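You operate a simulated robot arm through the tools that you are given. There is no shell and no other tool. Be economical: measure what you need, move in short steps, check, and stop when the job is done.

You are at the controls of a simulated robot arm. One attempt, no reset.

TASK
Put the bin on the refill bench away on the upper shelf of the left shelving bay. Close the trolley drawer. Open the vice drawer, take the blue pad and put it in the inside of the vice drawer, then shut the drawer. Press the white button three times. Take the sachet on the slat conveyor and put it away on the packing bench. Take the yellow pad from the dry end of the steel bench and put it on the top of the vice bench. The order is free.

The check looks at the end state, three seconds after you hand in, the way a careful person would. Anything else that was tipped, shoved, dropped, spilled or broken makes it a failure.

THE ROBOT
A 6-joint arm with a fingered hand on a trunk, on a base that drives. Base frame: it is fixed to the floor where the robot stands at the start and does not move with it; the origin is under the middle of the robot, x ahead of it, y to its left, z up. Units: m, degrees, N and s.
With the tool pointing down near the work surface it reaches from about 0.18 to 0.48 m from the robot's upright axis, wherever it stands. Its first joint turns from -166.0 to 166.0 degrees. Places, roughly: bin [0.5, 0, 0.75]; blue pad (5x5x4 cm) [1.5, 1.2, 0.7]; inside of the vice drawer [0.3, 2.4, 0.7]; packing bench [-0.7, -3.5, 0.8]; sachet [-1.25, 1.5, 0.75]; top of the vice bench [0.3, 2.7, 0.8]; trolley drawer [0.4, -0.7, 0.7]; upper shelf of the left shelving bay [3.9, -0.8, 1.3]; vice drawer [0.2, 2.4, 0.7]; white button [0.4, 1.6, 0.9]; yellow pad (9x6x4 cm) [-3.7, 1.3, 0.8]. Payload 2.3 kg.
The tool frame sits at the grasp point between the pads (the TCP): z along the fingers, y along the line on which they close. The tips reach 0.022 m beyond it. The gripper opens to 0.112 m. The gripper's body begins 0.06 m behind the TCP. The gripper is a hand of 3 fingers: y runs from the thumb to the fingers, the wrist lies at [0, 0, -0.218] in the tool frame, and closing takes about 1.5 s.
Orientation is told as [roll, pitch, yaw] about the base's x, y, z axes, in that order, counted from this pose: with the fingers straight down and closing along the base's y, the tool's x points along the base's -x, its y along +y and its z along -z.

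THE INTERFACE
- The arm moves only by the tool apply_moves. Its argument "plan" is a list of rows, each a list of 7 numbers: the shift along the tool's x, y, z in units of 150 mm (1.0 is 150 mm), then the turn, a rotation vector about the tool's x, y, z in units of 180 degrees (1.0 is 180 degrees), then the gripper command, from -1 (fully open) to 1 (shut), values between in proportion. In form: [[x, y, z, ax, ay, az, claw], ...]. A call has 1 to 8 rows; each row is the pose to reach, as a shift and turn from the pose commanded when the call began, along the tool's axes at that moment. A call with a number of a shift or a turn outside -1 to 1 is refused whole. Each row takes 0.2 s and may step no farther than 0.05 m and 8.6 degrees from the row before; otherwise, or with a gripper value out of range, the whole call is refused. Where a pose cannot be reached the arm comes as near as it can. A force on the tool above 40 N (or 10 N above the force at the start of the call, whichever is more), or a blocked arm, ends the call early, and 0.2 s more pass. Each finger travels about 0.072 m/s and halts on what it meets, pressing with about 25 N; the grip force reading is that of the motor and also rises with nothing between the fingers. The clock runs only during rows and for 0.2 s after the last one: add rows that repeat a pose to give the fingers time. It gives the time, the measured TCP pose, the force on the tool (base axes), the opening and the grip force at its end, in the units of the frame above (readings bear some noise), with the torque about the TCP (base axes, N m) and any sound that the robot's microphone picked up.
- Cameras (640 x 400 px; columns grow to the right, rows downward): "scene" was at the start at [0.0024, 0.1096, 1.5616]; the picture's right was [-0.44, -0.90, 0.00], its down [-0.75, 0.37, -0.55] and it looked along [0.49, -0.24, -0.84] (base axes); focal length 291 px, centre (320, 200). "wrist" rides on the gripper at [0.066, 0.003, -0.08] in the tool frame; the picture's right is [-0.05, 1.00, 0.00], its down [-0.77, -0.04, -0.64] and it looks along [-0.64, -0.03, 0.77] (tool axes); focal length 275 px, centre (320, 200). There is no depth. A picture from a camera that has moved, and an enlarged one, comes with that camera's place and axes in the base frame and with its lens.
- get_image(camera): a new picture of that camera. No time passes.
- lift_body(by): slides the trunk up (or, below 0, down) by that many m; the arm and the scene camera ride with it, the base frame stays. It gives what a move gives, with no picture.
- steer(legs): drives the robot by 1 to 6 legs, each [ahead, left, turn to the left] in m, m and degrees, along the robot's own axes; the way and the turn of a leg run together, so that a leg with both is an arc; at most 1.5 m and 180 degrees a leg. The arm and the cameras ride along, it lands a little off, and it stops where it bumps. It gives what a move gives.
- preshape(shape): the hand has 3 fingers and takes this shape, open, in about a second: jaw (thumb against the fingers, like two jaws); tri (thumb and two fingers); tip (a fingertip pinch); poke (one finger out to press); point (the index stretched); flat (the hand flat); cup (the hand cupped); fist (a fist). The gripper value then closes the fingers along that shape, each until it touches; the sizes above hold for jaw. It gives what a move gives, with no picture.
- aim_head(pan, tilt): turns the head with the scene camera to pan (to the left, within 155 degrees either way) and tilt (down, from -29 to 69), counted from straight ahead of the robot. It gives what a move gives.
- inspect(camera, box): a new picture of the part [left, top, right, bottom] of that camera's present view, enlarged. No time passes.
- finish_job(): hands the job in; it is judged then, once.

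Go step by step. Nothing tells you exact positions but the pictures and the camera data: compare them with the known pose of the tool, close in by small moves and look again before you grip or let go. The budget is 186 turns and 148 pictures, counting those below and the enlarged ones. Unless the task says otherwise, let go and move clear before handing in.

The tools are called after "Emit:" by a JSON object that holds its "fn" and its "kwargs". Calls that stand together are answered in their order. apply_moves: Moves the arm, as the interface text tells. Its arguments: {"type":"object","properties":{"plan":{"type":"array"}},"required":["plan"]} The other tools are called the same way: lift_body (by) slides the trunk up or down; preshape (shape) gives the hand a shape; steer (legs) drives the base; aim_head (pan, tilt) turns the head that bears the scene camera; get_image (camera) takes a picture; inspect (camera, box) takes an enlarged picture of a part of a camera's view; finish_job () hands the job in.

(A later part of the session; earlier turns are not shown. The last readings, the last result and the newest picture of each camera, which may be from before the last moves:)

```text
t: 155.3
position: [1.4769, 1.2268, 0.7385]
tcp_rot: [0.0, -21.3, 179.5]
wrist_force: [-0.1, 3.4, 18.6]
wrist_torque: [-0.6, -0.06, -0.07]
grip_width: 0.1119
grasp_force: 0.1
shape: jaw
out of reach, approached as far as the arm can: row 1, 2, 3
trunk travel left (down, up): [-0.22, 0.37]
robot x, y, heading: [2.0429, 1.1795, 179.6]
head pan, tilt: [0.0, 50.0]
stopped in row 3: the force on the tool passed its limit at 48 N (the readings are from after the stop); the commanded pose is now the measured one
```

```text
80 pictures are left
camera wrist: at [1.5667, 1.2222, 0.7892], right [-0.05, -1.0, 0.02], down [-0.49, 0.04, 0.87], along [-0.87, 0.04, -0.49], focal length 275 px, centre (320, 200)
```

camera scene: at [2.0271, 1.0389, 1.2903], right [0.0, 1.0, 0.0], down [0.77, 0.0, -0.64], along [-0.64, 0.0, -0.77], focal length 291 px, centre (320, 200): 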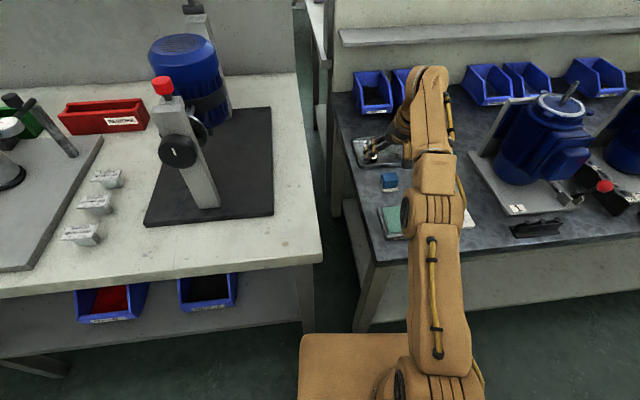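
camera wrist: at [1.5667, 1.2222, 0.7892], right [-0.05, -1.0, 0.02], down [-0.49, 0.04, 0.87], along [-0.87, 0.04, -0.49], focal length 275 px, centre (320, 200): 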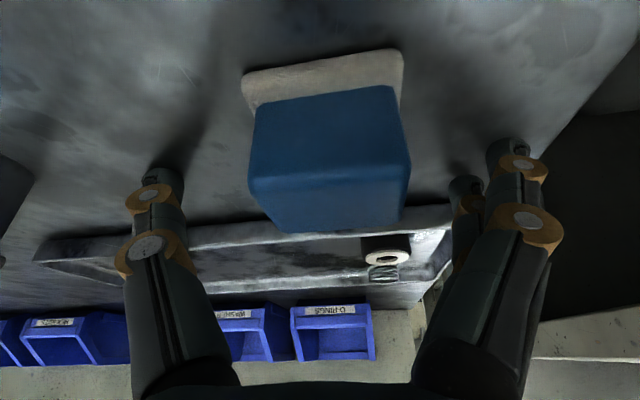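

Fingertips touched the bench (top ≈0.715). I back off a few millimetres and grip.

Emit:
{"fn": "apply_moves", "kwargs": {"plan": [[0.04, 0, -0.045, 0, 0, 0, -1], [0.04, 0, -0.045, 0, 0, 0, 1], [0.04, 0, -0.045, 0, 0, 0, 1], [0.04, 0, -0.045, 0, 0, 0, 1], [0.04, 0, -0.045, 0, 0, 0, 1], [0.04, 0, -0.045, 0, 0, 0, 1], [0.04, 0, -0.045, 0, 0, 0, 1], [0.04, 0, -0.045, 0, 0, 0, 1]]}}

Emit:
{"fn": "apply_moves", "kwargs": {"plan": [[-0.08, 0, -0.23, 0, 0, 0, 1], [-0.16, 0, -0.46, 0, 0, 0, 1], [-0.24, 0, -0.7, 0, 0, 0, 1]]}}

Emit:
{"fn": "get_image", "kwargs": {"camera": "wrist"}}

Emit:
{"fn": "get_image", "kwargs": {"camera": "scene"}}

```text
t: 157.1
position: [1.4746, 1.2279, 0.7441]
tcp_rot: [-0.2, -21.1, 179.7]
wrist_force: [-10.3, -4.4, 33.4]
wrist_torque: [-2.02, 0.1, -0.58]
grip_width: 0.0643
grasp_force: 25.0
shape: jaw
out of reach, approached as far as the arm can: row 1, 2
trunk travel left (down, up): [-0.22, 0.37]
robot x, y, heading: [2.0451, 1.1795, 179.5]
head pan, tilt: [0.0, 50.0]
```

```text
t: 157.9
position: [1.5011, 1.2223, 0.8343]
tcp_rot: [0.1, -20.9, 179.4]
wrist_force: [0.2, -0.5, -0.1]
wrist_torque: [-0.02, -0.02, 0.02]
grip_width: 0.0494
grasp_force: 24.7
shape: jaw
out of reach, approached as far as the arm can: row 2, 3
trunk travel left (down, up): [-0.22, 0.37]
robot x, y, heading: [2.0497, 1.181, 179.8]
head pan, tilt: [0.0, 50.0]
```

```text
79 pictures are left
camera wrist: at [1.5909, 1.2171, 0.8864], right [-0.05, -1.0, 0.02], down [-0.49, 0.04, 0.87], along [-0.87, 0.04, -0.49], focal length 275 px, centre (320, 200)
```

wrist: 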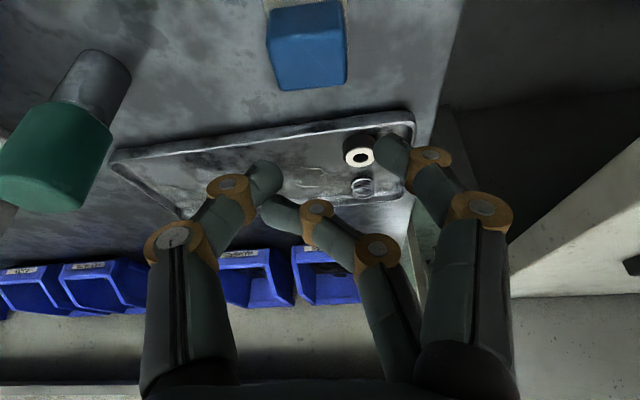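

```text
78 pictures are left
camera scene: at [2.027, 1.0391, 1.2902], right [0.01, 1.0, 0.0], down [0.77, 0.0, -0.64], along [-0.64, 0.0, -0.77], focal length 291 px, centre (320, 200)
```

scene: 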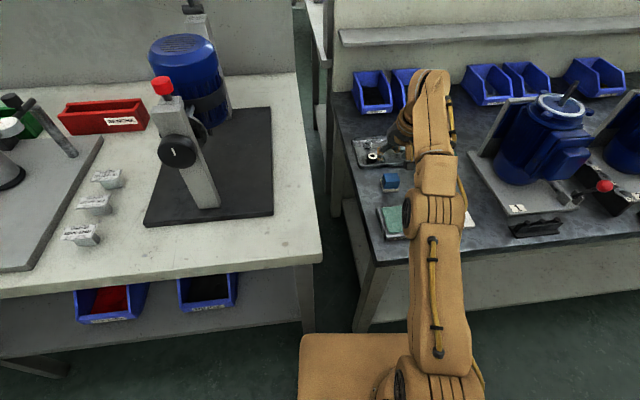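

The fingers jammed on the bench and slid off; the pad seems unmoved. I reopen and look, then grip slightly higher.

Emit:
{"fn": "apply_moves", "kwargs": {"plan": [[0, 0, 0, 0, 0, 0, -1], [0, 0, 0, 0, 0, 0, -1], [0, 0, 0, 0, 0, 0, -1], [0, 0, 0, 0, 0, 0, -1], [0.02, 0, 0.18, 0, 0, 0, -1], [0.04, -0.01, 0.36, 0, 0, 0, -1], [0.06, -0.01, 0.52, 0, 0, 0, -1]]}}

Emit:
{"fn": "get_image", "kwargs": {"camera": "wrist"}}

```text
t: 159.5
position: [1.4805, 1.2218, 0.7578]
tcp_rot: [0.1, -20.7, 179.4]
wrist_force: [-0.2, -0.6, 0.2]
wrist_torque: [-0.01, 0.03, -0.01]
grip_width: 0.1119
grasp_force: 0.1
shape: jaw
trunk travel left (down, up): [-0.22, 0.37]
robot x, y, heading: [2.0455, 1.1805, 179.8]
head pan, tilt: [0.0, 50.0]
```

```text
77 pictures are left
camera wrist: at [1.5697, 1.2173, 0.8105], right [-0.05, -1.0, 0.02], down [-0.5, 0.04, 0.87], along [-0.87, 0.04, -0.5], focal length 275 px, centre (320, 200)
```

wrist: 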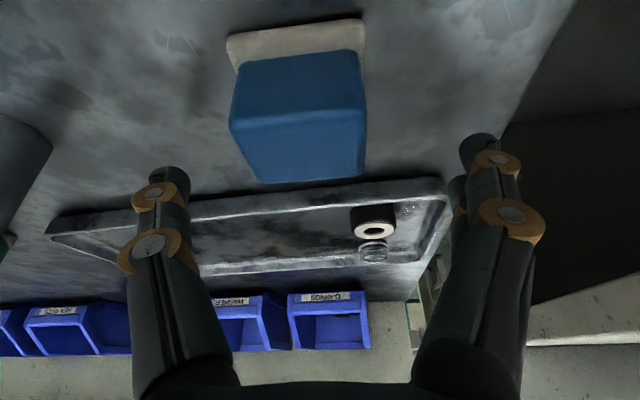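

Emit:
{"fn": "apply_moves", "kwargs": {"plan": [[0.006, -0.04, 0.05, 0, 0, 0, -1], [0.006, -0.04, 0.05, 0, 0, 0, 0], [0.006, -0.04, 0.05, 0, 0, 0, 0.3], [0.006, -0.04, 0.05, 0, 0, 0, 0.3], [0.006, -0.04, 0.05, 0, 0, 0, 0.3], [0.006, -0.04, 0.05, 0, 0, 0, 0.3]]}}

Emit:
{"fn": "get_image", "kwargs": {"camera": "wrist"}}

```text
t: 160.9
position: [1.4789, 1.2291, 0.7503]
tcp_rot: [0.1, -20.7, 179.3]
wrist_force: [-1.1, -0.7, 0.5]
wrist_torque: [0.0, 0.01, -0.02]
grip_width: 0.0398
grasp_force: 0.1
shape: jaw
trunk travel left (down, up): [-0.22, 0.37]
robot x, y, heading: [2.0449, 1.1794, 179.8]
head pan, tilt: [0.0, 50.0]
```

```text
76 pictures are left
camera wrist: at [1.5687, 1.2235, 0.803], right [-0.05, -1.0, 0.02], down [-0.5, 0.04, 0.87], along [-0.87, 0.04, -0.5], focal length 275 px, centre (320, 200)
```

wrist: 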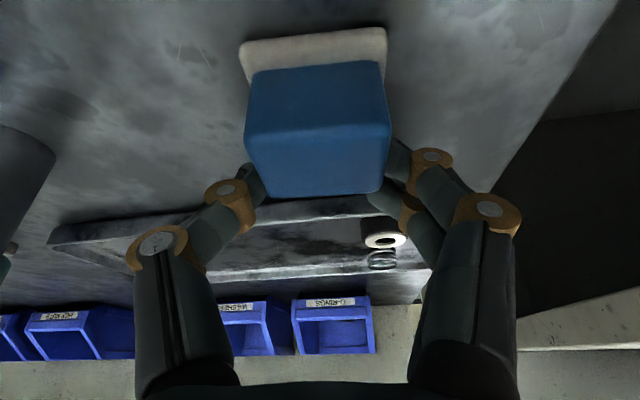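

The fingers closed just behind the pad: it sits about 0.028 nearer to me (x≈1.506). I open, pull back 0.028 and close again.

Emit:
{"fn": "apply_moves", "kwargs": {"plan": [[0, 0, 0, 0, 0, 0, -1], [0, 0, 0, 0, 0, 0, -1], [0, 0, 0, 0, 0, 0, -1], [0, 0, 0, 0, 0, 0, -1], [0, 0, 0, 0, 0, 0, -1], [0.09, 0, -0.022, 0, 0, 0, -1], [0.182, 0, -0.044, 0, 0, 0, -1]]}}

Emit:
{"fn": "get_image", "kwargs": {"camera": "wrist"}}

```text
t: 162.5
position: [1.4908, 1.2296, 0.7506]
tcp_rot: [-0.2, -20.8, 180.0]
wrist_force: [0.0, -0.2, 0.5]
wrist_torque: [0.02, 0.03, -0.02]
grip_width: 0.1117
grasp_force: 0.2
shape: jaw
out of reach, approached as far as the arm can: row 6, 7
trunk travel left (down, up): [-0.22, 0.37]
robot x, y, heading: [2.0468, 1.1796, 179.8]
head pan, tilt: [0.0, 50.0]
```

```text
75 pictures are left
camera wrist: at [1.581, 1.2256, 0.8029], right [-0.05, -1.0, 0.01], down [-0.49, 0.03, 0.87], along [-0.87, 0.03, -0.5], focal length 275 px, centre (320, 200)
```

wrist: 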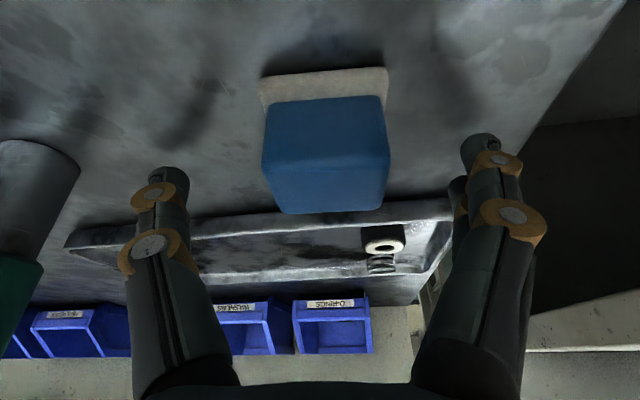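

Emit:
{"fn": "steer", "kwargs": {"legs": [[-0.017, 0, 0]]}}

Emit:
{"fn": "get_image", "kwargs": {"camera": "wrist"}}

```text
t: 163.3
position: [1.5096, 1.2307, 0.7517]
tcp_rot: [-0.3, -20.7, 180.0]
wrist_force: [-0.8, -0.4, 0.5]
wrist_torque: [0.0, 0.01, -0.01]
grip_width: 0.112
grasp_force: 0.1
shape: jaw
trunk travel left (down, up): [-0.22, 0.37]
robot x, y, heading: [2.0609, 1.1788, 179.8]
head pan, tilt: [0.0, 50.0]
```

```text
74 pictures are left
camera wrist: at [1.5985, 1.2255, 0.8024], right [-0.05, -1.0, 0.01], down [-0.5, 0.03, 0.87], along [-0.87, 0.03, -0.5], focal length 275 px, centre (320, 200)
```

wrist: 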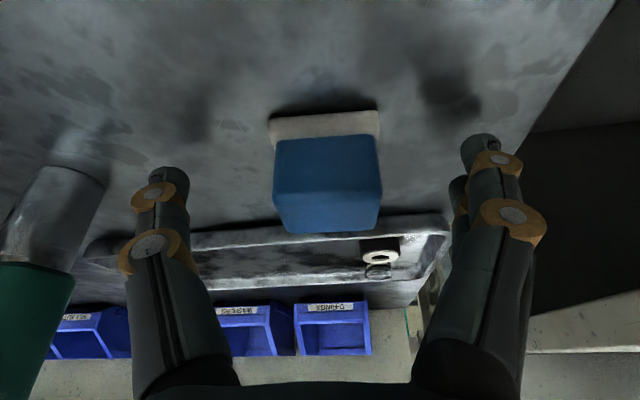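

Emit:
{"fn": "inspect", "kwargs": {"camera": "scene", "box": [340, 110, 440, 210]}}

```text
4.00 times, centred on (390, 160) of scene
camera zoom: at [2.0445, 1.0389, 1.2903], right [0.01, 1.0, 0.0], down [0.77, 0.0, -0.64], along [-0.64, 0.0, -0.77], focal length 1164 px, centre (40, 360)
```

zoom: 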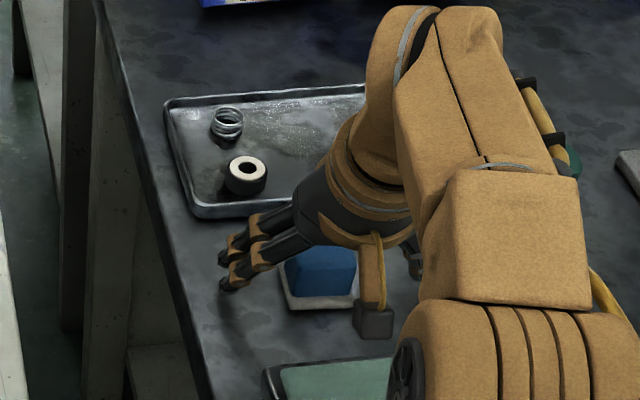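

I close here carefully and watch for contact.

Emit:
{"fn": "apply_moves", "kwargs": {"plan": [[0, 0, 0, 0, 0, 0, 0], [0, 0, 0, 0, 0, 0, 0.2], [0, 0, 0, 0, 0, 0, 0.4], [0, 0, 0, 0, 0, 0, 0.4], [0, 0, 0, 0, 0, 0, 0.4], [0, 0, 0, 0, 0, 0, 0.4]]}}

Emit:
{"fn": "get_image", "kwargs": {"camera": "wrist"}}

```text
t: 164.7
position: [1.5091, 1.23, 0.7508]
tcp_rot: [-0.3, -20.7, 180.0]
wrist_force: [-0.3, -0.4, 0.3]
wrist_torque: [0.01, -0.04, -0.02]
grip_width: 0.0341
grasp_force: 25.2
shape: jaw
trunk travel left (down, up): [-0.22, 0.37]
robot x, y, heading: [2.0619, 1.1792, 179.6]
head pan, tilt: [0.0, 50.0]
```

```text
72 pictures are left
camera wrist: at [1.5983, 1.2255, 0.8023], right [-0.05, -1.0, 0.01], down [-0.5, 0.03, 0.87], along [-0.87, 0.03, -0.5], focal length 275 px, centre (320, 200)
```

wrist: 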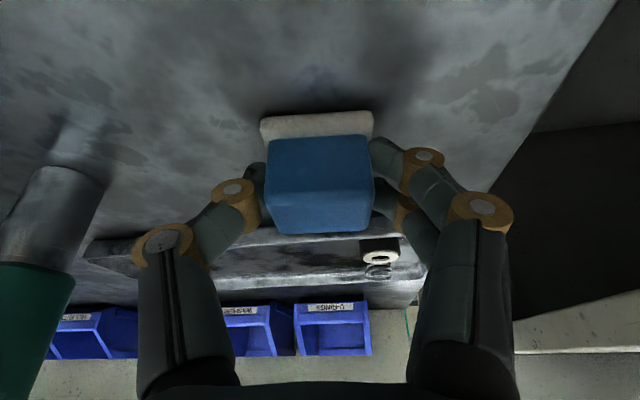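

Contact now. Close fully and lift.

Emit:
{"fn": "apply_moves", "kwargs": {"plan": [[0, 0, 0, 0, 0, 0, 1], [0, 0, 0, 0, 0, 0, 1], [0, 0, 0, 0, 0, 0, 1], [-0.034, 0, -0.094, 0, 0, 0, 1], [-0.07, 0, -0.19, 0, 0, 0, 1], [-0.14, 0, -0.38, 0, 0, 0, 1]]}}

Emit:
{"fn": "get_image", "kwargs": {"camera": "wrist"}}

```text
t: 166.1
position: [1.5087, 1.2294, 0.8093]
tcp_rot: [-0.2, -20.6, 179.8]
wrist_force: [-0.1, 0.1, -0.4]
wrist_torque: [0.0, -0.01, 0.02]
grip_width: 0.0342
grasp_force: 25.1
shape: jaw
trunk travel left (down, up): [-0.22, 0.37]
robot x, y, heading: [2.0655, 1.179, 179.5]
head pan, tilt: [0.0, 50.0]
```

```text
71 pictures are left
camera wrist: at [1.5998, 1.2251, 0.8621], right [-0.05, -1.0, 0.01], down [-0.5, 0.03, 0.87], along [-0.87, 0.03, -0.5], focal length 275 px, centre (320, 200)
```

wrist: 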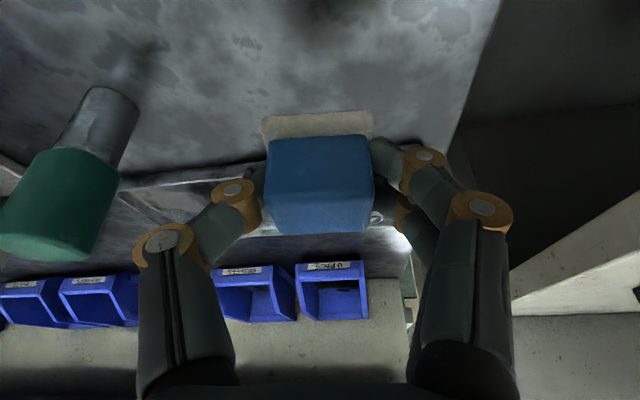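

The pad is held. I raise the trunk, back out and drive round by the -y end to the first aisle.

Emit:
{"fn": "lift_body", "kwargs": {"by": 0.35}}

Emit:
{"fn": "steer", "kwargs": {"legs": [[-0.5, 0, 0], [0, 1.5, 0], [0, 1.5, 0], [0, 1.5, 0], [0, 0.55, 0]]}}

Emit:
{"fn": "get_image", "kwargs": {"camera": "wrist"}}

```text
t: 169.5
position: [1.5099, 1.2302, 1.1601]
tcp_rot: [-0.1, -20.7, 179.9]
wrist_force: [-0.9, 0.0, -0.4]
wrist_torque: [-0.01, 0.0, -0.01]
grip_width: 0.0339
grasp_force: 25.5
shape: jaw
trunk travel left (down, up): [-0.57, 0.02]
robot x, y, heading: [2.0634, 1.1794, 179.3]
head pan, tilt: [0.0, 50.0]
```

```text
t: 196.3
position: [1.9618, -3.8191, 1.161]
tcp_rot: [-0.2, -20.7, 179.4]
wrist_force: [0.3, -0.2, -0.5]
wrist_torque: [0.04, 0.03, 0.05]
grip_width: 0.034
grasp_force: 25.4
shape: jaw
trunk travel left (down, up): [-0.57, 0.02]
robot x, y, heading: [2.5129, -3.8768, 179.1]
head pan, tilt: [0.0, 50.0]
```

```text
70 pictures are left
camera wrist: at [2.0522, -3.8246, 1.2123], right [-0.05, -1.0, 0.01], down [-0.5, 0.04, 0.87], along [-0.87, 0.04, -0.5], focal length 275 px, centre (320, 200)
```

wrist: 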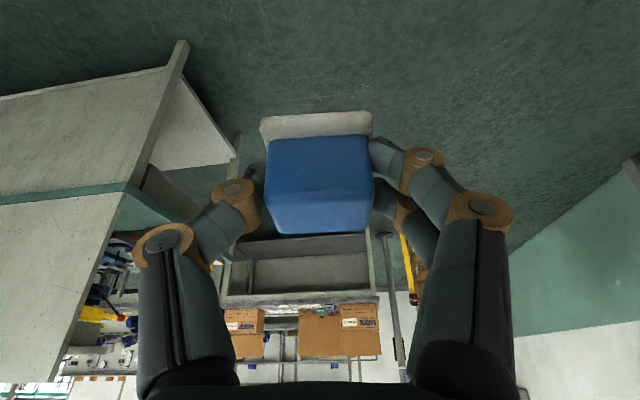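

Emit:
{"fn": "steer", "kwargs": {"legs": [[0, 0, -179], [-1.5, 0, 0], [-1.06, 0, 0], [0, 1.0, 0]]}}

Emit:
{"fn": "aim_head", "kwargs": {"pan": 90, "tilt": 30}}

Emit:
{"fn": "get_image", "kwargs": {"camera": "scene"}}

```text
t: 220.9
position: [0.4846, -2.9518, 1.1602]
tcp_rot: [-0.3, -20.6, 1.0]
wrist_force: [1.4, 0.3, -1.2]
wrist_torque: [-0.03, 0.01, 0.01]
grip_width: 0.0338
grasp_force: 25.4
shape: jaw
trunk travel left (down, up): [-0.57, 0.02]
robot x, y, heading: [-0.0714, -2.9137, 0.8]
head pan, tilt: [0.0, 50.0]
```

```text
t: 222.6
position: [0.4837, -2.9529, 1.1606]
tcp_rot: [-0.3, -20.7, 0.9]
wrist_force: [0.7, 0.2, 0.1]
wrist_torque: [-0.02, 0.0, -0.01]
grip_width: 0.0337
grasp_force: 25.3
shape: jaw
trunk travel left (down, up): [-0.57, 0.02]
robot x, y, heading: [-0.0692, -2.9119, 0.8]
head pan, tilt: [90.0, 30.0]
```

```text
69 pictures are left
camera scene: at [-0.1326, -2.6817, 1.6698], right [1.0, 0.01, 0.0], down [0.01, -0.5, -0.87], along [-0.01, 0.87, -0.5], focal length 291 px, centre (320, 200)
```

scene: 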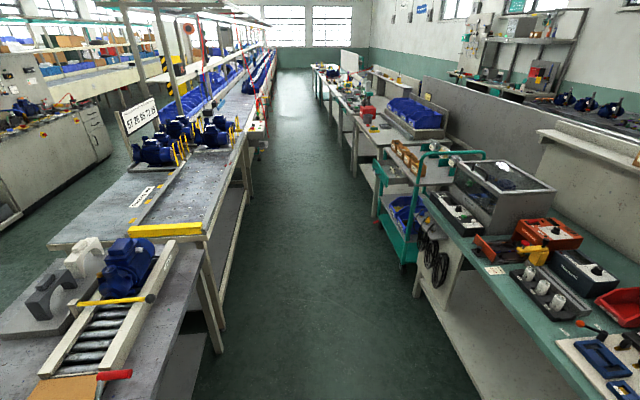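

Clear aisle; but my hand must clear the grey box on the green bench, so I raise it 0.17 m first.

Emit:
{"fn": "apply_moves", "kwargs": {"plan": [[-0.1, 0, -0.25, 0, 0, 0, 1], [-0.18, 0, -0.5, 0, 0, 0, 1], [-0.27, 0, -0.75, 0, 0, 0, 1], [-0.36, 0, -1, 0, 0, 0, 1]]}}

Emit:
{"fn": "steer", "kwargs": {"legs": [[-0.02, 0.9, -0.8], [-0.08, 0.3, 0], [0, 1.5, 0], [0, 1.3, 0]]}}

Emit:
{"fn": "aim_head", "kwargs": {"pan": 60, "tilt": 35}}

Emit:
{"fn": "get_image", "kwargs": {"camera": "scene"}}

```text
t: 223.6
position: [0.4351, -2.9473, 1.2585]
tcp_rot: [-0.3, -20.7, 1.1]
wrist_force: [-0.1, 0.6, -0.5]
wrist_torque: [0.0, -0.01, 0.02]
grip_width: 0.0337
grasp_force: 25.1
shape: jaw
out of reach, approached as far as the arm can: row 1, 2, 3, 4
trunk travel left (down, up): [-0.57, 0.02]
robot x, y, heading: [-0.0686, -2.9125, 0.9]
head pan, tilt: [90.0, 30.0]
```

```text
t: 243.2
position: [0.3216, 1.065, 1.258]
tcp_rot: [-0.2, -20.7, 0.9]
wrist_force: [0.2, 0.0, -0.3]
wrist_torque: [0.02, 0.0, -0.01]
grip_width: 0.0338
grasp_force: 25.1
shape: jaw
trunk travel left (down, up): [-0.57, 0.02]
robot x, y, heading: [-0.1796, 1.1033, 0.3]
head pan, tilt: [90.0, 30.0]
```

```text
t: 244.2
position: [0.3205, 1.064, 1.257]
tcp_rot: [-0.2, -20.7, 0.9]
wrist_force: [0.3, -0.9, -0.7]
wrist_torque: [0.0, -0.06, -0.01]
grip_width: 0.0341
grasp_force: 25.5
shape: jaw
trunk travel left (down, up): [-0.57, 0.02]
robot x, y, heading: [-0.1831, 1.1025, 0.6]
head pan, tilt: [60.0, 35.0]
```

```text
68 pictures are left
camera scene: at [-0.2022, 1.3197, 1.662], right [0.87, -0.49, 0.0], down [-0.28, -0.5, -0.82], along [0.4, 0.71, -0.57], focal length 291 px, centre (320, 200)
```

scene: 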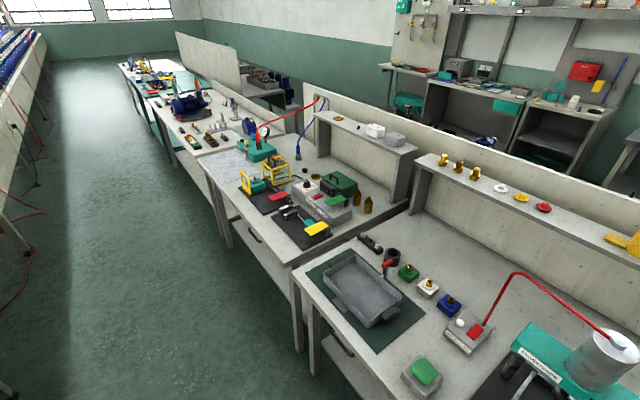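

Emit:
{"fn": "inspect", "kwargs": {"camera": "scene", "box": [330, 220, 530, 400]}}

Emit:
{"fn": "inspect", "kwargs": {"camera": "scene", "box": [130, 80, 370, 280]}}

```text
2.22 times, centred on (430, 310) of scene
camera zoom: at [-0.2022, 1.3197, 1.662], right [0.87, -0.49, 0.0], down [-0.28, -0.5, -0.82], along [0.4, 0.71, -0.57], focal length 647 px, centre (76, -44)
```

zoom: 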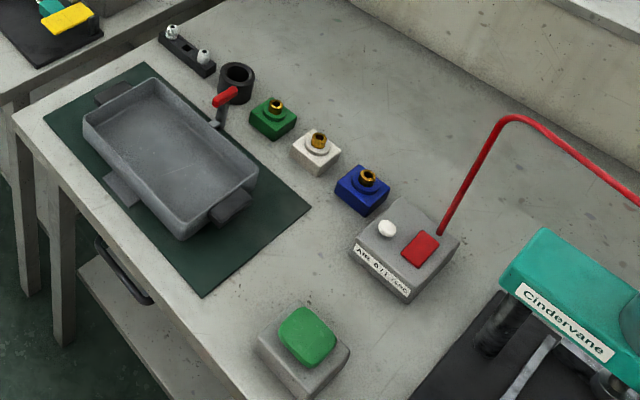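

```text
2.00 times, centred on (250, 180) of scene
camera zoom: at [-0.2022, 1.3197, 1.662], right [0.87, -0.49, 0.0], down [-0.28, -0.5, -0.82], along [0.4, 0.71, -0.57], focal length 582 px, centre (460, 240)
```

zoom: 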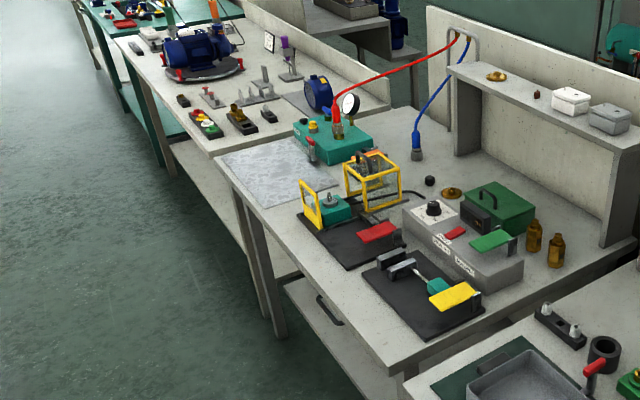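

The white button sits on the grey box at about (0.40, 1.55, 0.87). The vice bench is the next one, its drawer handle near (0.05, 2.43, 0.68). The bench fronts here are at x≈0.1, so I back off and drive to it.

Emit:
{"fn": "steer", "kwargs": {"legs": [[-0.25, 0, -0.5], [0, 1.25, 0]]}}

Emit:
{"fn": "aim_head", "kwargs": {"pan": 5, "tilt": 50}}

Emit:
{"fn": "get_image", "kwargs": {"camera": "scene"}}

```text
t: 251.9
position: [0.061, 2.3099, 1.258]
tcp_rot: [-0.1, -20.7, 0.9]
wrist_force: [0.1, 0.5, 0.0]
wrist_torque: [-0.03, -0.03, 0.0]
grip_width: 0.034
grasp_force: 25.4
shape: jaw
trunk travel left (down, up): [-0.57, 0.02]
robot x, y, heading: [-0.4443, 2.3473, 0.6]
head pan, tilt: [60.0, 35.0]
```

```text
t: 253.1
position: [0.0609, 2.3092, 1.2573]
tcp_rot: [-0.2, -20.7, 0.9]
wrist_force: [0.0, -0.3, -0.7]
wrist_torque: [0.0, 0.0, -0.01]
grip_width: 0.0337
grasp_force: 25.2
shape: jaw
trunk travel left (down, up): [-0.57, 0.02]
robot x, y, heading: [-0.4438, 2.3456, 0.8]
head pan, tilt: [5.0, 50.0]
```

```text
65 pictures are left
camera scene: at [-0.429, 2.4945, 1.6403], right [0.1, -0.99, 0.0], down [-0.76, -0.08, -0.64], along [0.64, 0.06, -0.77], focal length 291 px, centre (320, 200)
```

scene: 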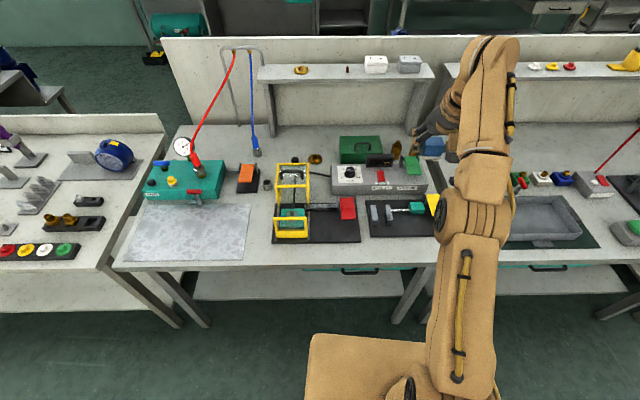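

Triangulated drawer handle: (0.04, 2.40, 0.707). I'll set the blue pad down temporarily on the grey mat at the bench's left. First I check the room behind me.

Emit:
{"fn": "aim_head", "kwargs": {"pan": -150, "tilt": 40}}

Emit:
{"fn": "get_image", "kwargs": {"camera": "scene"}}

Emit:
{"fn": "aim_head", "kwargs": {"pan": 15, "tilt": 55}}

Emit:
{"fn": "inspect", "kwargs": {"camera": "scene", "box": [150, 80, 450, 280]}}

```text
t: 255.5
position: [0.0614, 2.3089, 1.2581]
tcp_rot: [-0.1, -20.7, 0.9]
wrist_force: [-0.7, 0.7, 0.1]
wrist_torque: [0.02, 0.01, 0.0]
grip_width: 0.0339
grasp_force: 24.6
shape: jaw
trunk travel left (down, up): [-0.57, 0.02]
robot x, y, heading: [-0.4451, 2.3469, 0.6]
head pan, tilt: [-150.0, 40.0]
```

```text
64 pictures are left
camera scene: at [-0.5787, 2.4432, 1.6545], right [-0.51, 0.86, 0.0], down [0.55, 0.33, -0.77], along [-0.66, -0.39, -0.64], focal length 291 px, centre (320, 200)
```

scene: 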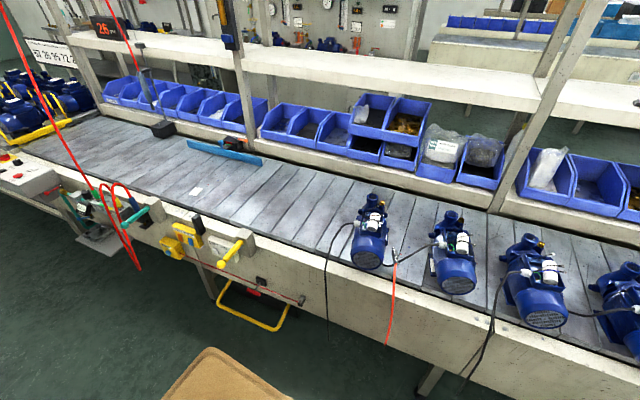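

```text
t: 258.0
position: [0.0614, 2.3096, 1.2579]
tcp_rot: [-0.2, -20.7, 1.0]
wrist_force: [1.0, -0.5, -0.2]
wrist_torque: [0.01, 0.0, 0.0]
grip_width: 0.0339
grasp_force: 25.7
shape: jaw
trunk travel left (down, up): [-0.57, 0.02]
robot x, y, heading: [-0.4455, 2.3461, 0.4]
head pan, tilt: [15.0, 55.0]
```

```text
2.00 times, centred on (300, 180) of scene
camera zoom: at [-0.4363, 2.5062, 1.6338], right [0.27, -0.96, 0.0], down [-0.79, -0.22, -0.57], along [0.55, 0.16, -0.82], focal length 582 px, centre (360, 240)
```

zoom: 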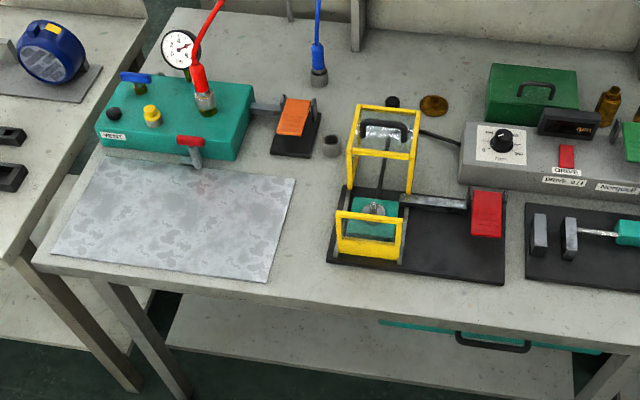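

The sachet lies on the conveyor near (-1.26, 1.35). I move left so the pad hangs over the grey mat.

Emit:
{"fn": "steer", "kwargs": {"legs": [[0.03, 0.6, -0.6]]}}

Emit:
{"fn": "lift_body", "kwargs": {"by": -0.3}}

Emit:
{"fn": "aim_head", "kwargs": {"pan": 0, "tilt": 55}}

Emit:
{"fn": "get_image", "kwargs": {"camera": "scene"}}

Emit:
{"fn": "get_image", "kwargs": {"camera": "wrist"}}

```text
t: 261.4
position: [0.0839, 2.9028, 1.2582]
tcp_rot: [-0.2, -20.7, 0.6]
wrist_force: [-0.1, 0.8, -0.9]
wrist_torque: [0.01, 0.0, 0.04]
grip_width: 0.0338
grasp_force: 24.6
shape: jaw
trunk travel left (down, up): [-0.57, 0.02]
robot x, y, heading: [-0.4145, 2.9442, 0.4]
head pan, tilt: [15.0, 55.0]
```

```text
t: 264.4
position: [0.0853, 2.9042, 0.9566]
tcp_rot: [-0.1, -20.7, 0.3]
wrist_force: [1.1, 0.9, -1.0]
wrist_torque: [0.02, 0.01, 0.0]
grip_width: 0.0335
grasp_force: 24.8
shape: jaw
trunk travel left (down, up): [-0.27, 0.32]
robot x, y, heading: [-0.4219, 2.942, 0.4]
head pan, tilt: [15.0, 55.0]
```

```text
t: 265.2
position: [0.0848, 2.9035, 0.9579]
tcp_rot: [-0.3, -20.7, 0.4]
wrist_force: [-0.8, -0.8, 0.1]
wrist_torque: [0.0, 0.0, 0.01]
grip_width: 0.0336
grasp_force: 24.9
shape: jaw
trunk travel left (down, up): [-0.27, 0.32]
robot x, y, heading: [-0.4201, 2.945, 0.0]
head pan, tilt: [0.0, 55.0]
```

```text
62 pictures are left
camera scene: at [-0.4077, 3.0858, 1.3338], right [0.0, -1.0, 0.0], down [-0.82, 0.0, -0.57], along [0.57, 0.0, -0.82], focal length 291 px, centre (320, 200)
```

scene: 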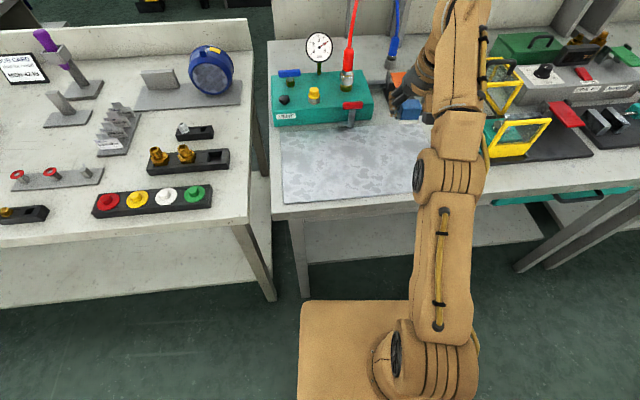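

```text
61 pictures are left
camera wrist: at [-0.0057, 2.9049, 1.0092], right [0.04, 1.0, 0.01], down [0.5, -0.03, 0.87], along [0.87, -0.03, -0.5], focal length 275 px, centre (320, 200)
```

wrist: 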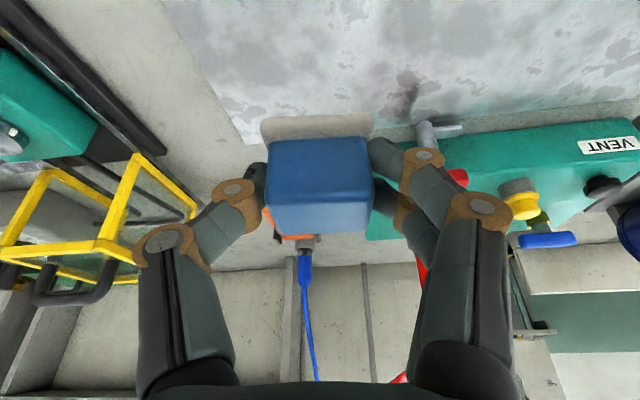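

Emit:
{"fn": "apply_moves", "kwargs": {"plan": [[0.07, 0, 0.19, 0, 0, 0, 1], [0.14, 0, 0.38, 0, 0, 0, 1], [0.21, 0, 0.57, 0, 0, 0, 1], [0.274, 0, 0.752, 0, 0, 0, 1]]}}

Emit:
{"fn": "inspect", "kwargs": {"camera": "scene", "box": [270, 50, 450, 220]}}

Emit:
{"fn": "get_image", "kwargs": {"camera": "wrist"}}

```text
t: 266.2
position: [0.1278, 2.8973, 0.868]
tcp_rot: [-0.2, -20.6, 0.4]
wrist_force: [-0.7, -0.7, -0.4]
wrist_torque: [0.01, -0.07, 0.0]
grip_width: 0.0337
grasp_force: 25.4
shape: jaw
out of reach, approached as far as the arm can: row 1, 2, 3, 4
trunk travel left (down, up): [-0.27, 0.32]
robot x, y, heading: [-0.4185, 2.9471, 0.1]
head pan, tilt: [0.0, 55.0]
```

```text
2.35 times, centred on (360, 135) of scene
camera zoom: at [-0.4079, 3.0858, 1.3338], right [0.0, -1.0, 0.0], down [-0.82, 0.0, -0.57], along [0.57, 0.0, -0.82], focal length 685 px, centre (226, 353)
```

zoom: 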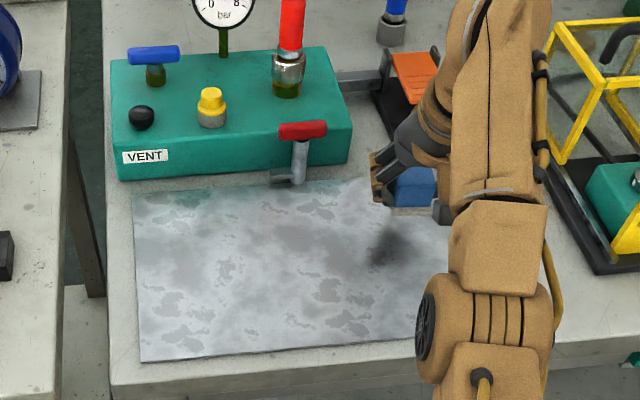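

```text
59 pictures are left
camera wrist: at [0.0365, 2.8992, 0.9196], right [0.04, 1.0, 0.01], down [0.5, -0.03, 0.87], along [0.87, -0.03, -0.5], focal length 275 px, centre (320, 200)
```

wrist: 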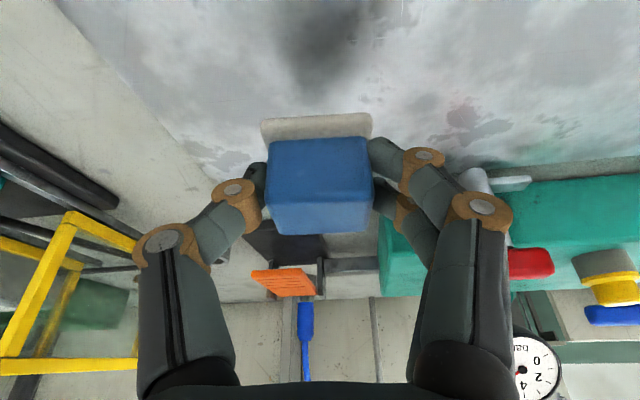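

Emit:
{"fn": "steer", "kwargs": {"legs": [[-0.04, 0, 0]]}}

Emit:
{"fn": "lift_body", "kwargs": {"by": -0.045}}

Emit:
{"fn": "inspect", "kwargs": {"camera": "scene", "box": [270, 50, 450, 220]}}

```text
t: 267.1
position: [0.0881, 2.8969, 0.8677]
tcp_rot: [-0.1, -20.5, 0.5]
wrist_force: [0.7, 0.4, 0.7]
wrist_torque: [0.0, 0.02, -0.01]
grip_width: 0.0341
grasp_force: 24.6
shape: jaw
trunk travel left (down, up): [-0.27, 0.32]
robot x, y, heading: [-0.4576, 2.9458, 0.2]
head pan, tilt: [0.0, 55.0]
```

```text
t: 267.8
position: [0.0866, 2.8985, 0.8335]
tcp_rot: [-0.3, -21.9, 0.6]
wrist_force: [-4.3, 1.0, 17.6]
wrist_torque: [0.28, 0.09, 0.09]
grip_width: 0.035
grasp_force: 25.3
shape: jaw
trunk travel left (down, up): [-0.227, 0.363]
robot x, y, heading: [-0.4586, 2.9488, 0.4]
head pan, tilt: [0.0, 55.0]
stopped: the force on the tool passed its limit at 47 N (the readings are from after the stop); the commanded pose is now the measured one
```

```text
2.35 times, centred on (360, 135) of scene
camera zoom: at [-0.4515, 3.0857, 1.2907], right [0.0, -1.0, 0.0], down [-0.82, 0.0, -0.58], along [0.58, 0.0, -0.82], focal length 685 px, centre (226, 353)
```

zoom: 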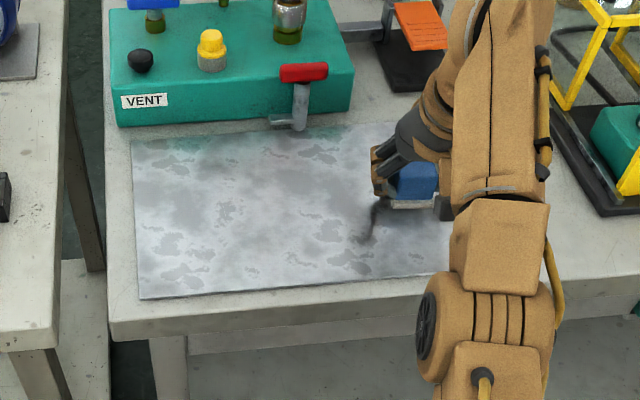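

The pad is on the mat (bench top ≈0.80). I open and lift straight up.

Emit:
{"fn": "apply_moves", "kwargs": {"plan": [[0, 0, 0, 0, 0, 0, 0], [0, 0, 0, 0, 0, 0, -0.5], [0, 0, 0, 0, 0, 0, -0.5], [0, 0, 0, 0, 0, 0, -0.5], [-0.037, 0, -0.1, 0, 0, 0, -0.5], [-0.11, 0, -0.3, 0, 0, 0, -0.5], [-0.17, 0, -0.48, 0, 0, 0, -0.5]]}}

Emit:
{"fn": "get_image", "kwargs": {"camera": "wrist"}}

```text
t: 269.4
position: [0.0679, 2.9061, 0.8858]
tcp_rot: [-0.4, -21.4, 0.6]
wrist_force: [1.0, -0.2, 0.5]
wrist_torque: [-0.02, 0.02, 0.0]
grip_width: 0.0836
grasp_force: 0.0
shape: jaw
out of reach, approached as far as the arm can: row 6, 7
trunk travel left (down, up): [-0.227, 0.363]
robot x, y, heading: [-0.4577, 2.9447, 0.2]
head pan, tilt: [0.0, 55.0]
```

```text
57 pictures are left
camera wrist: at [-0.0246, 2.9075, 0.936], right [0.04, 1.0, 0.01], down [0.48, -0.03, 0.87], along [0.87, -0.03, -0.49], focal length 275 px, centre (320, 200)
```

wrist: 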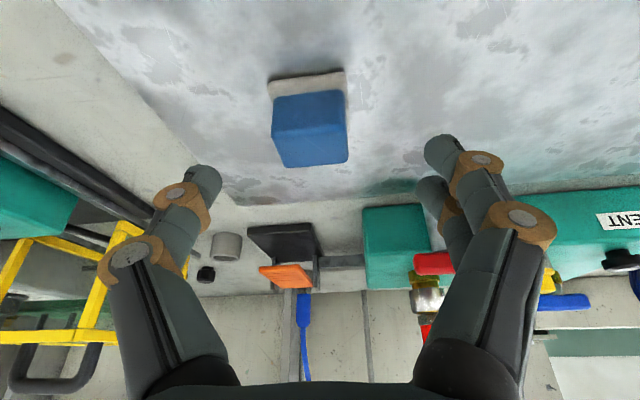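

Now the drawer. I move to face the handle, a bit back, then turn the hand to point forward with a vertical grip.

Emit:
{"fn": "lift_body", "kwargs": {"by": 0.15}}

Emit:
{"fn": "steer", "kwargs": {"legs": [[-0.11, 0, 0], [0, -0.5, 0]]}}

Emit:
{"fn": "apply_moves", "kwargs": {"plan": [[0, 0, 0, 0, -0.045, 0, -0.5], [0, 0, 0, 0, -0.09, 0, -0.5], [0, 0, 0, 0, -0.135, 0, -0.5], [0, 0, 0, 0, -0.18, 0, -0.5], [0, 0, 0, 0, -0.225, 0, -0.5], [0, 0, 0, 0, -0.27, 0, -0.5], [0, 0, 0, 0, -0.315, 0, -0.5], [0, 0, 0, 0, -0.36, 0, -0.5]]}}

Emit:
{"fn": "get_image", "kwargs": {"camera": "scene"}}

```text
t: 271.2
position: [0.0676, 2.9059, 1.0363]
tcp_rot: [-0.5, -21.6, 0.6]
wrist_force: [-1.0, 1.0, 0.0]
wrist_torque: [-0.02, -0.02, -0.01]
grip_width: 0.084
grasp_force: 0.0
shape: jaw
trunk travel left (down, up): [-0.377, 0.213]
robot x, y, heading: [-0.4606, 2.9428, 0.1]
head pan, tilt: [0.0, 55.0]
```

```text
t: 274.9
position: [-0.0394, 2.4118, 1.0361]
tcp_rot: [-0.3, -21.5, 0.7]
wrist_force: [-0.6, -0.3, 0.2]
wrist_torque: [0.02, 0.01, 0.01]
grip_width: 0.0836
grasp_force: 0.0
shape: jaw
trunk travel left (down, up): [-0.377, 0.213]
robot x, y, heading: [-0.5631, 2.4497, 0.4]
head pan, tilt: [0.0, 55.0]
```

```text
t: 276.7
position: [-0.0152, 2.376, 1.0424]
tcp_rot: [-8.8, -60.6, 1.0]
wrist_force: [-0.1, -0.2, 0.1]
wrist_torque: [0.03, 0.03, 0.01]
grip_width: 0.0838
grasp_force: 0.0
shape: jaw
out of reach, approached as far as the arm can: row 1, 2, 3, 4, 5, 6, 7, 8
trunk travel left (down, up): [-0.377, 0.213]
robot x, y, heading: [-0.5659, 2.4517, 0.3]
head pan, tilt: [0.0, 55.0]
```

```text
56 pictures are left
camera scene: at [-0.5555, 2.5915, 1.4408], right [0.01, -1.0, 0.0], down [-0.82, -0.01, -0.57], along [0.57, 0.0, -0.82], focal length 291 px, centre (320, 200)
```

scene: 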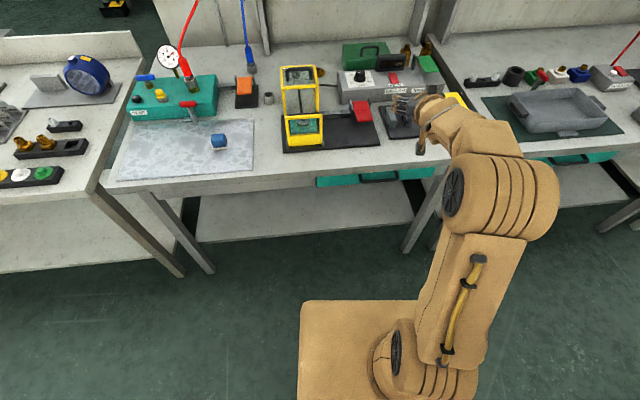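

The bench top overhangs the handle, so I need a level hand with a long reach. I'll stand to the left (y≈2.9), swing the arm diagonally to the right, and later pull by driving back. First shift left and swing the arm.

Emit:
{"fn": "steer", "kwargs": {"legs": [[0, 0.5, 0]]}}

Emit:
{"fn": "apply_moves", "kwargs": {"plan": [[0.037, -0.246, -0.064, 0.019, 0, 0.011, -0.5], [0.074, -0.49, -0.128, 0.0385, 0, 0.022, -0.5], [0.111, -0.737, -0.193, 0.058, 0, 0.033, -0.5], [0.148, -0.983, -0.257, 0.077, 0, 0.0444, -0.5]]}}

Emit:
{"fn": "apply_moves", "kwargs": {"plan": [[0.037, -0.246, -0.064, 0.019, 0, 0.011, -0.5], [0.074, -0.49, -0.128, 0.0385, 0, 0.022, -0.5], [0.111, -0.737, -0.193, 0.058, 0, 0.033, -0.5], [0.148, -0.983, -0.257, 0.077, 0, 0.0444, -0.5]]}}

Emit:
{"fn": "apply_moves", "kwargs": {"plan": [[0.037, -0.246, -0.064, 0.019, 0, 0.011, -0.5], [0.074, -0.49, -0.128, 0.0385, 0, 0.022, -0.5], [0.111, -0.737, -0.193, 0.058, 0, 0.033, -0.5], [0.148, -0.983, -0.257, 0.077, 0, 0.0444, -0.5]]}}

```text
t: 279.6
position: [-0.019, 2.8828, 1.042]
tcp_rot: [-8.9, -60.5, 1.2]
wrist_force: [-0.9, -0.1, -0.2]
wrist_torque: [0.0, -0.02, -0.03]
grip_width: 0.0839
grasp_force: 0.0
shape: jaw
trunk travel left (down, up): [-0.377, 0.213]
robot x, y, heading: [-0.5664, 2.9526, 0.4]
head pan, tilt: [0.0, 55.0]
```

```text
t: 280.6
position: [-0.0793, 2.7394, 1.0528]
tcp_rot: [-8.3, -61.8, -15.3]
wrist_force: [1.0, 0.1, 0.5]
wrist_torque: [0.02, 0.04, 0.03]
grip_width: 0.0836
grasp_force: 0.0
shape: jaw
trunk travel left (down, up): [-0.377, 0.213]
robot x, y, heading: [-0.569, 2.9537, 0.7]
head pan, tilt: [0.0, 55.0]
```

```text
t: 281.6
position: [-0.1761, 2.6207, 1.0612]
tcp_rot: [-7.0, -62.9, -32.5]
wrist_force: [-0.3, -0.3, 0.1]
wrist_torque: [-0.02, -0.05, 0.02]
grip_width: 0.0839
grasp_force: 0.1
shape: jaw
trunk travel left (down, up): [-0.377, 0.213]
robot x, y, heading: [-0.5687, 2.952, 0.3]
head pan, tilt: [0.0, 55.0]
```

```text
t: 282.6
position: [-0.304, 2.5339, 1.0679]
tcp_rot: [-5.2, -63.7, -50.0]
wrist_force: [-0.2, 0.3, 0.1]
wrist_torque: [-0.04, -0.01, 0.03]
grip_width: 0.0839
grasp_force: 0.0
shape: jaw
trunk travel left (down, up): [-0.377, 0.213]
robot x, y, heading: [-0.5674, 2.9537, 0.3]
head pan, tilt: [0.0, 55.0]
```

Emit:
{"fn": "apply_moves", "kwargs": {"plan": [[-0.1, 0, 0.2, 0, -0.03, 0, -0.5], [-0.2, 0, 0.4, 0, -0.06, 0, -0.5], [-0.3, 0, 0.6, 0, -0.1, 0, -0.5], [-0.384, 0, 0.777, 0, -0.146, 0, -0.5]]}}

Emit:
{"fn": "get_image", "kwargs": {"camera": "wrist"}}

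```text
t: 283.6
position: [-0.2279, 2.4279, 1.0671]
tcp_rot: [-93.6, -87.6, 39.0]
wrist_force: [-0.3, 0.0, 0.1]
wrist_torque: [-0.02, 0.0, -0.03]
grip_width: 0.0835
grasp_force: 0.0
shape: jaw
trunk travel left (down, up): [-0.377, 0.213]
robot x, y, heading: [-0.5715, 2.951, 0.3]
head pan, tilt: [0.0, 55.0]
```

```text
55 pictures are left
camera wrist: at [-0.2738, 2.4922, 1.0013], right [0.81, 0.58, 0.01], down [-0.37, 0.52, 0.77], along [0.44, -0.63, 0.64], focal length 275 px, centre (320, 200)
```

wrist: 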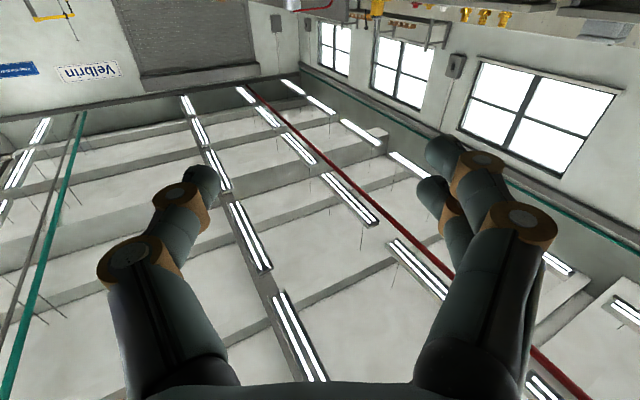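

The hand is level now (pointing -55°). I roll it -90° so that the grip is vertical with the camera away from the bench.

Emit:
{"fn": "apply_moves", "kwargs": {"plan": [[0, 0, 0, 0, 0, -0.045, -0.5], [0, 0, 0, 0, 0, -0.09, -0.5], [0, 0, 0, 0, 0, -0.135, -0.5], [0, 0, 0, 0, 0, -0.18, -0.5], [0, 0, 0, 0, 0, -0.215, -0.5], [0, 0, 0, 0, 0, -0.25, -0.5]]}}

Emit:
{"fn": "apply_moves", "kwargs": {"plan": [[0, 0, 0, 0, 0, -0.045, -0.5], [0, 0, 0, 0, 0, -0.09, -0.5], [0, 0, 0, 0, 0, -0.135, -0.5], [0, 0, 0, 0, 0, -0.18, -0.5], [0, 0, 0, 0, 0, -0.215, -0.5], [0, 0, 0, 0, 0, -0.25, -0.5]]}}

Emit:
{"fn": "lift_body", "kwargs": {"by": -0.36}}

Emit:
{"fn": "get_image", "kwargs": {"camera": "wrist"}}

Emit:
{"fn": "aim_head", "kwargs": {"pan": -45, "tilt": 40}}

Emit:
{"fn": "get_image", "kwargs": {"camera": "scene"}}

```text
t: 285.0
position: [-0.2279, 2.4281, 1.0686]
tcp_rot: [-90.1, -42.6, 35.5]
wrist_force: [0.3, 0.2, -1.2]
wrist_torque: [-0.02, 0.0, 0.03]
grip_width: 0.0841
grasp_force: 0.1
shape: jaw
trunk travel left (down, up): [-0.377, 0.213]
robot x, y, heading: [-0.5738, 2.9523, 0.5]
head pan, tilt: [0.0, 55.0]
```

```text
t: 286.4
position: [-0.2272, 2.428, 1.0677]
tcp_rot: [-90.1, 2.4, 35.5]
wrist_force: [-0.4, -1.1, 0.1]
wrist_torque: [0.02, -0.01, 0.01]
grip_width: 0.0837
grasp_force: 0.0
shape: jaw
trunk travel left (down, up): [-0.377, 0.213]
robot x, y, heading: [-0.5678, 2.9593, 0.1]
head pan, tilt: [0.0, 55.0]
```

```text
t: 289.9
position: [-0.2273, 2.4271, 0.7078]
tcp_rot: [-90.0, 2.4, 35.4]
wrist_force: [-0.6, 0.2, 1.0]
wrist_torque: [0.0, 0.01, 0.04]
grip_width: 0.0839
grasp_force: 0.0
shape: jaw
trunk travel left (down, up): [-0.017, 0.573]
robot x, y, heading: [-0.5664, 2.9532, 0.5]
head pan, tilt: [0.0, 55.0]
```

```text
54 pictures are left
camera wrist: at [-0.3289, 2.4544, 0.7072], right [0.01, 0.0, -1.0], down [0.26, 0.97, 0.0], along [0.97, -0.26, 0.01], focal length 275 px, centre (320, 200)
```

wrist: 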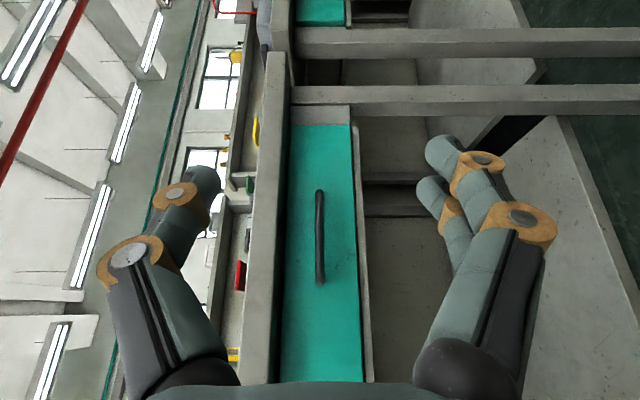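

```text
t: 291.1
position: [-0.2275, 2.4278, 0.7069]
tcp_rot: [-90.2, 2.3, 35.5]
wrist_force: [-0.4, -0.8, 0.0]
wrist_torque: [-0.03, -0.04, -0.03]
grip_width: 0.0839
grasp_force: 0.1
shape: jaw
trunk travel left (down, up): [-0.017, 0.573]
robot x, y, heading: [-0.5677, 2.9567, 0.4]
head pan, tilt: [-45.0, 40.0]
```

```text
53 pictures are left
camera scene: at [-0.5696, 3.0358, 1.1014], right [-0.7, -0.71, 0.0], down [-0.46, 0.45, -0.77], along [0.55, -0.54, -0.64], focal length 291 px, centre (320, 200)
```

scene: 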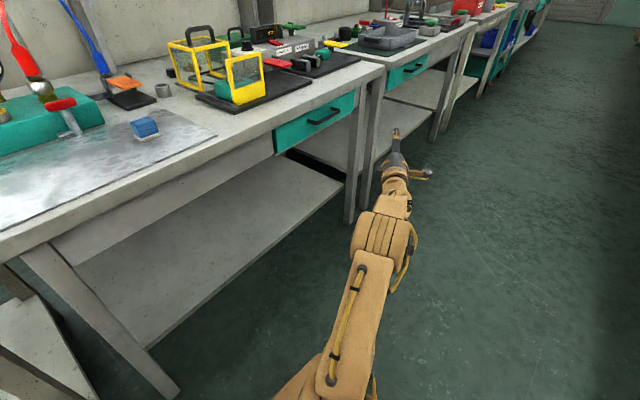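

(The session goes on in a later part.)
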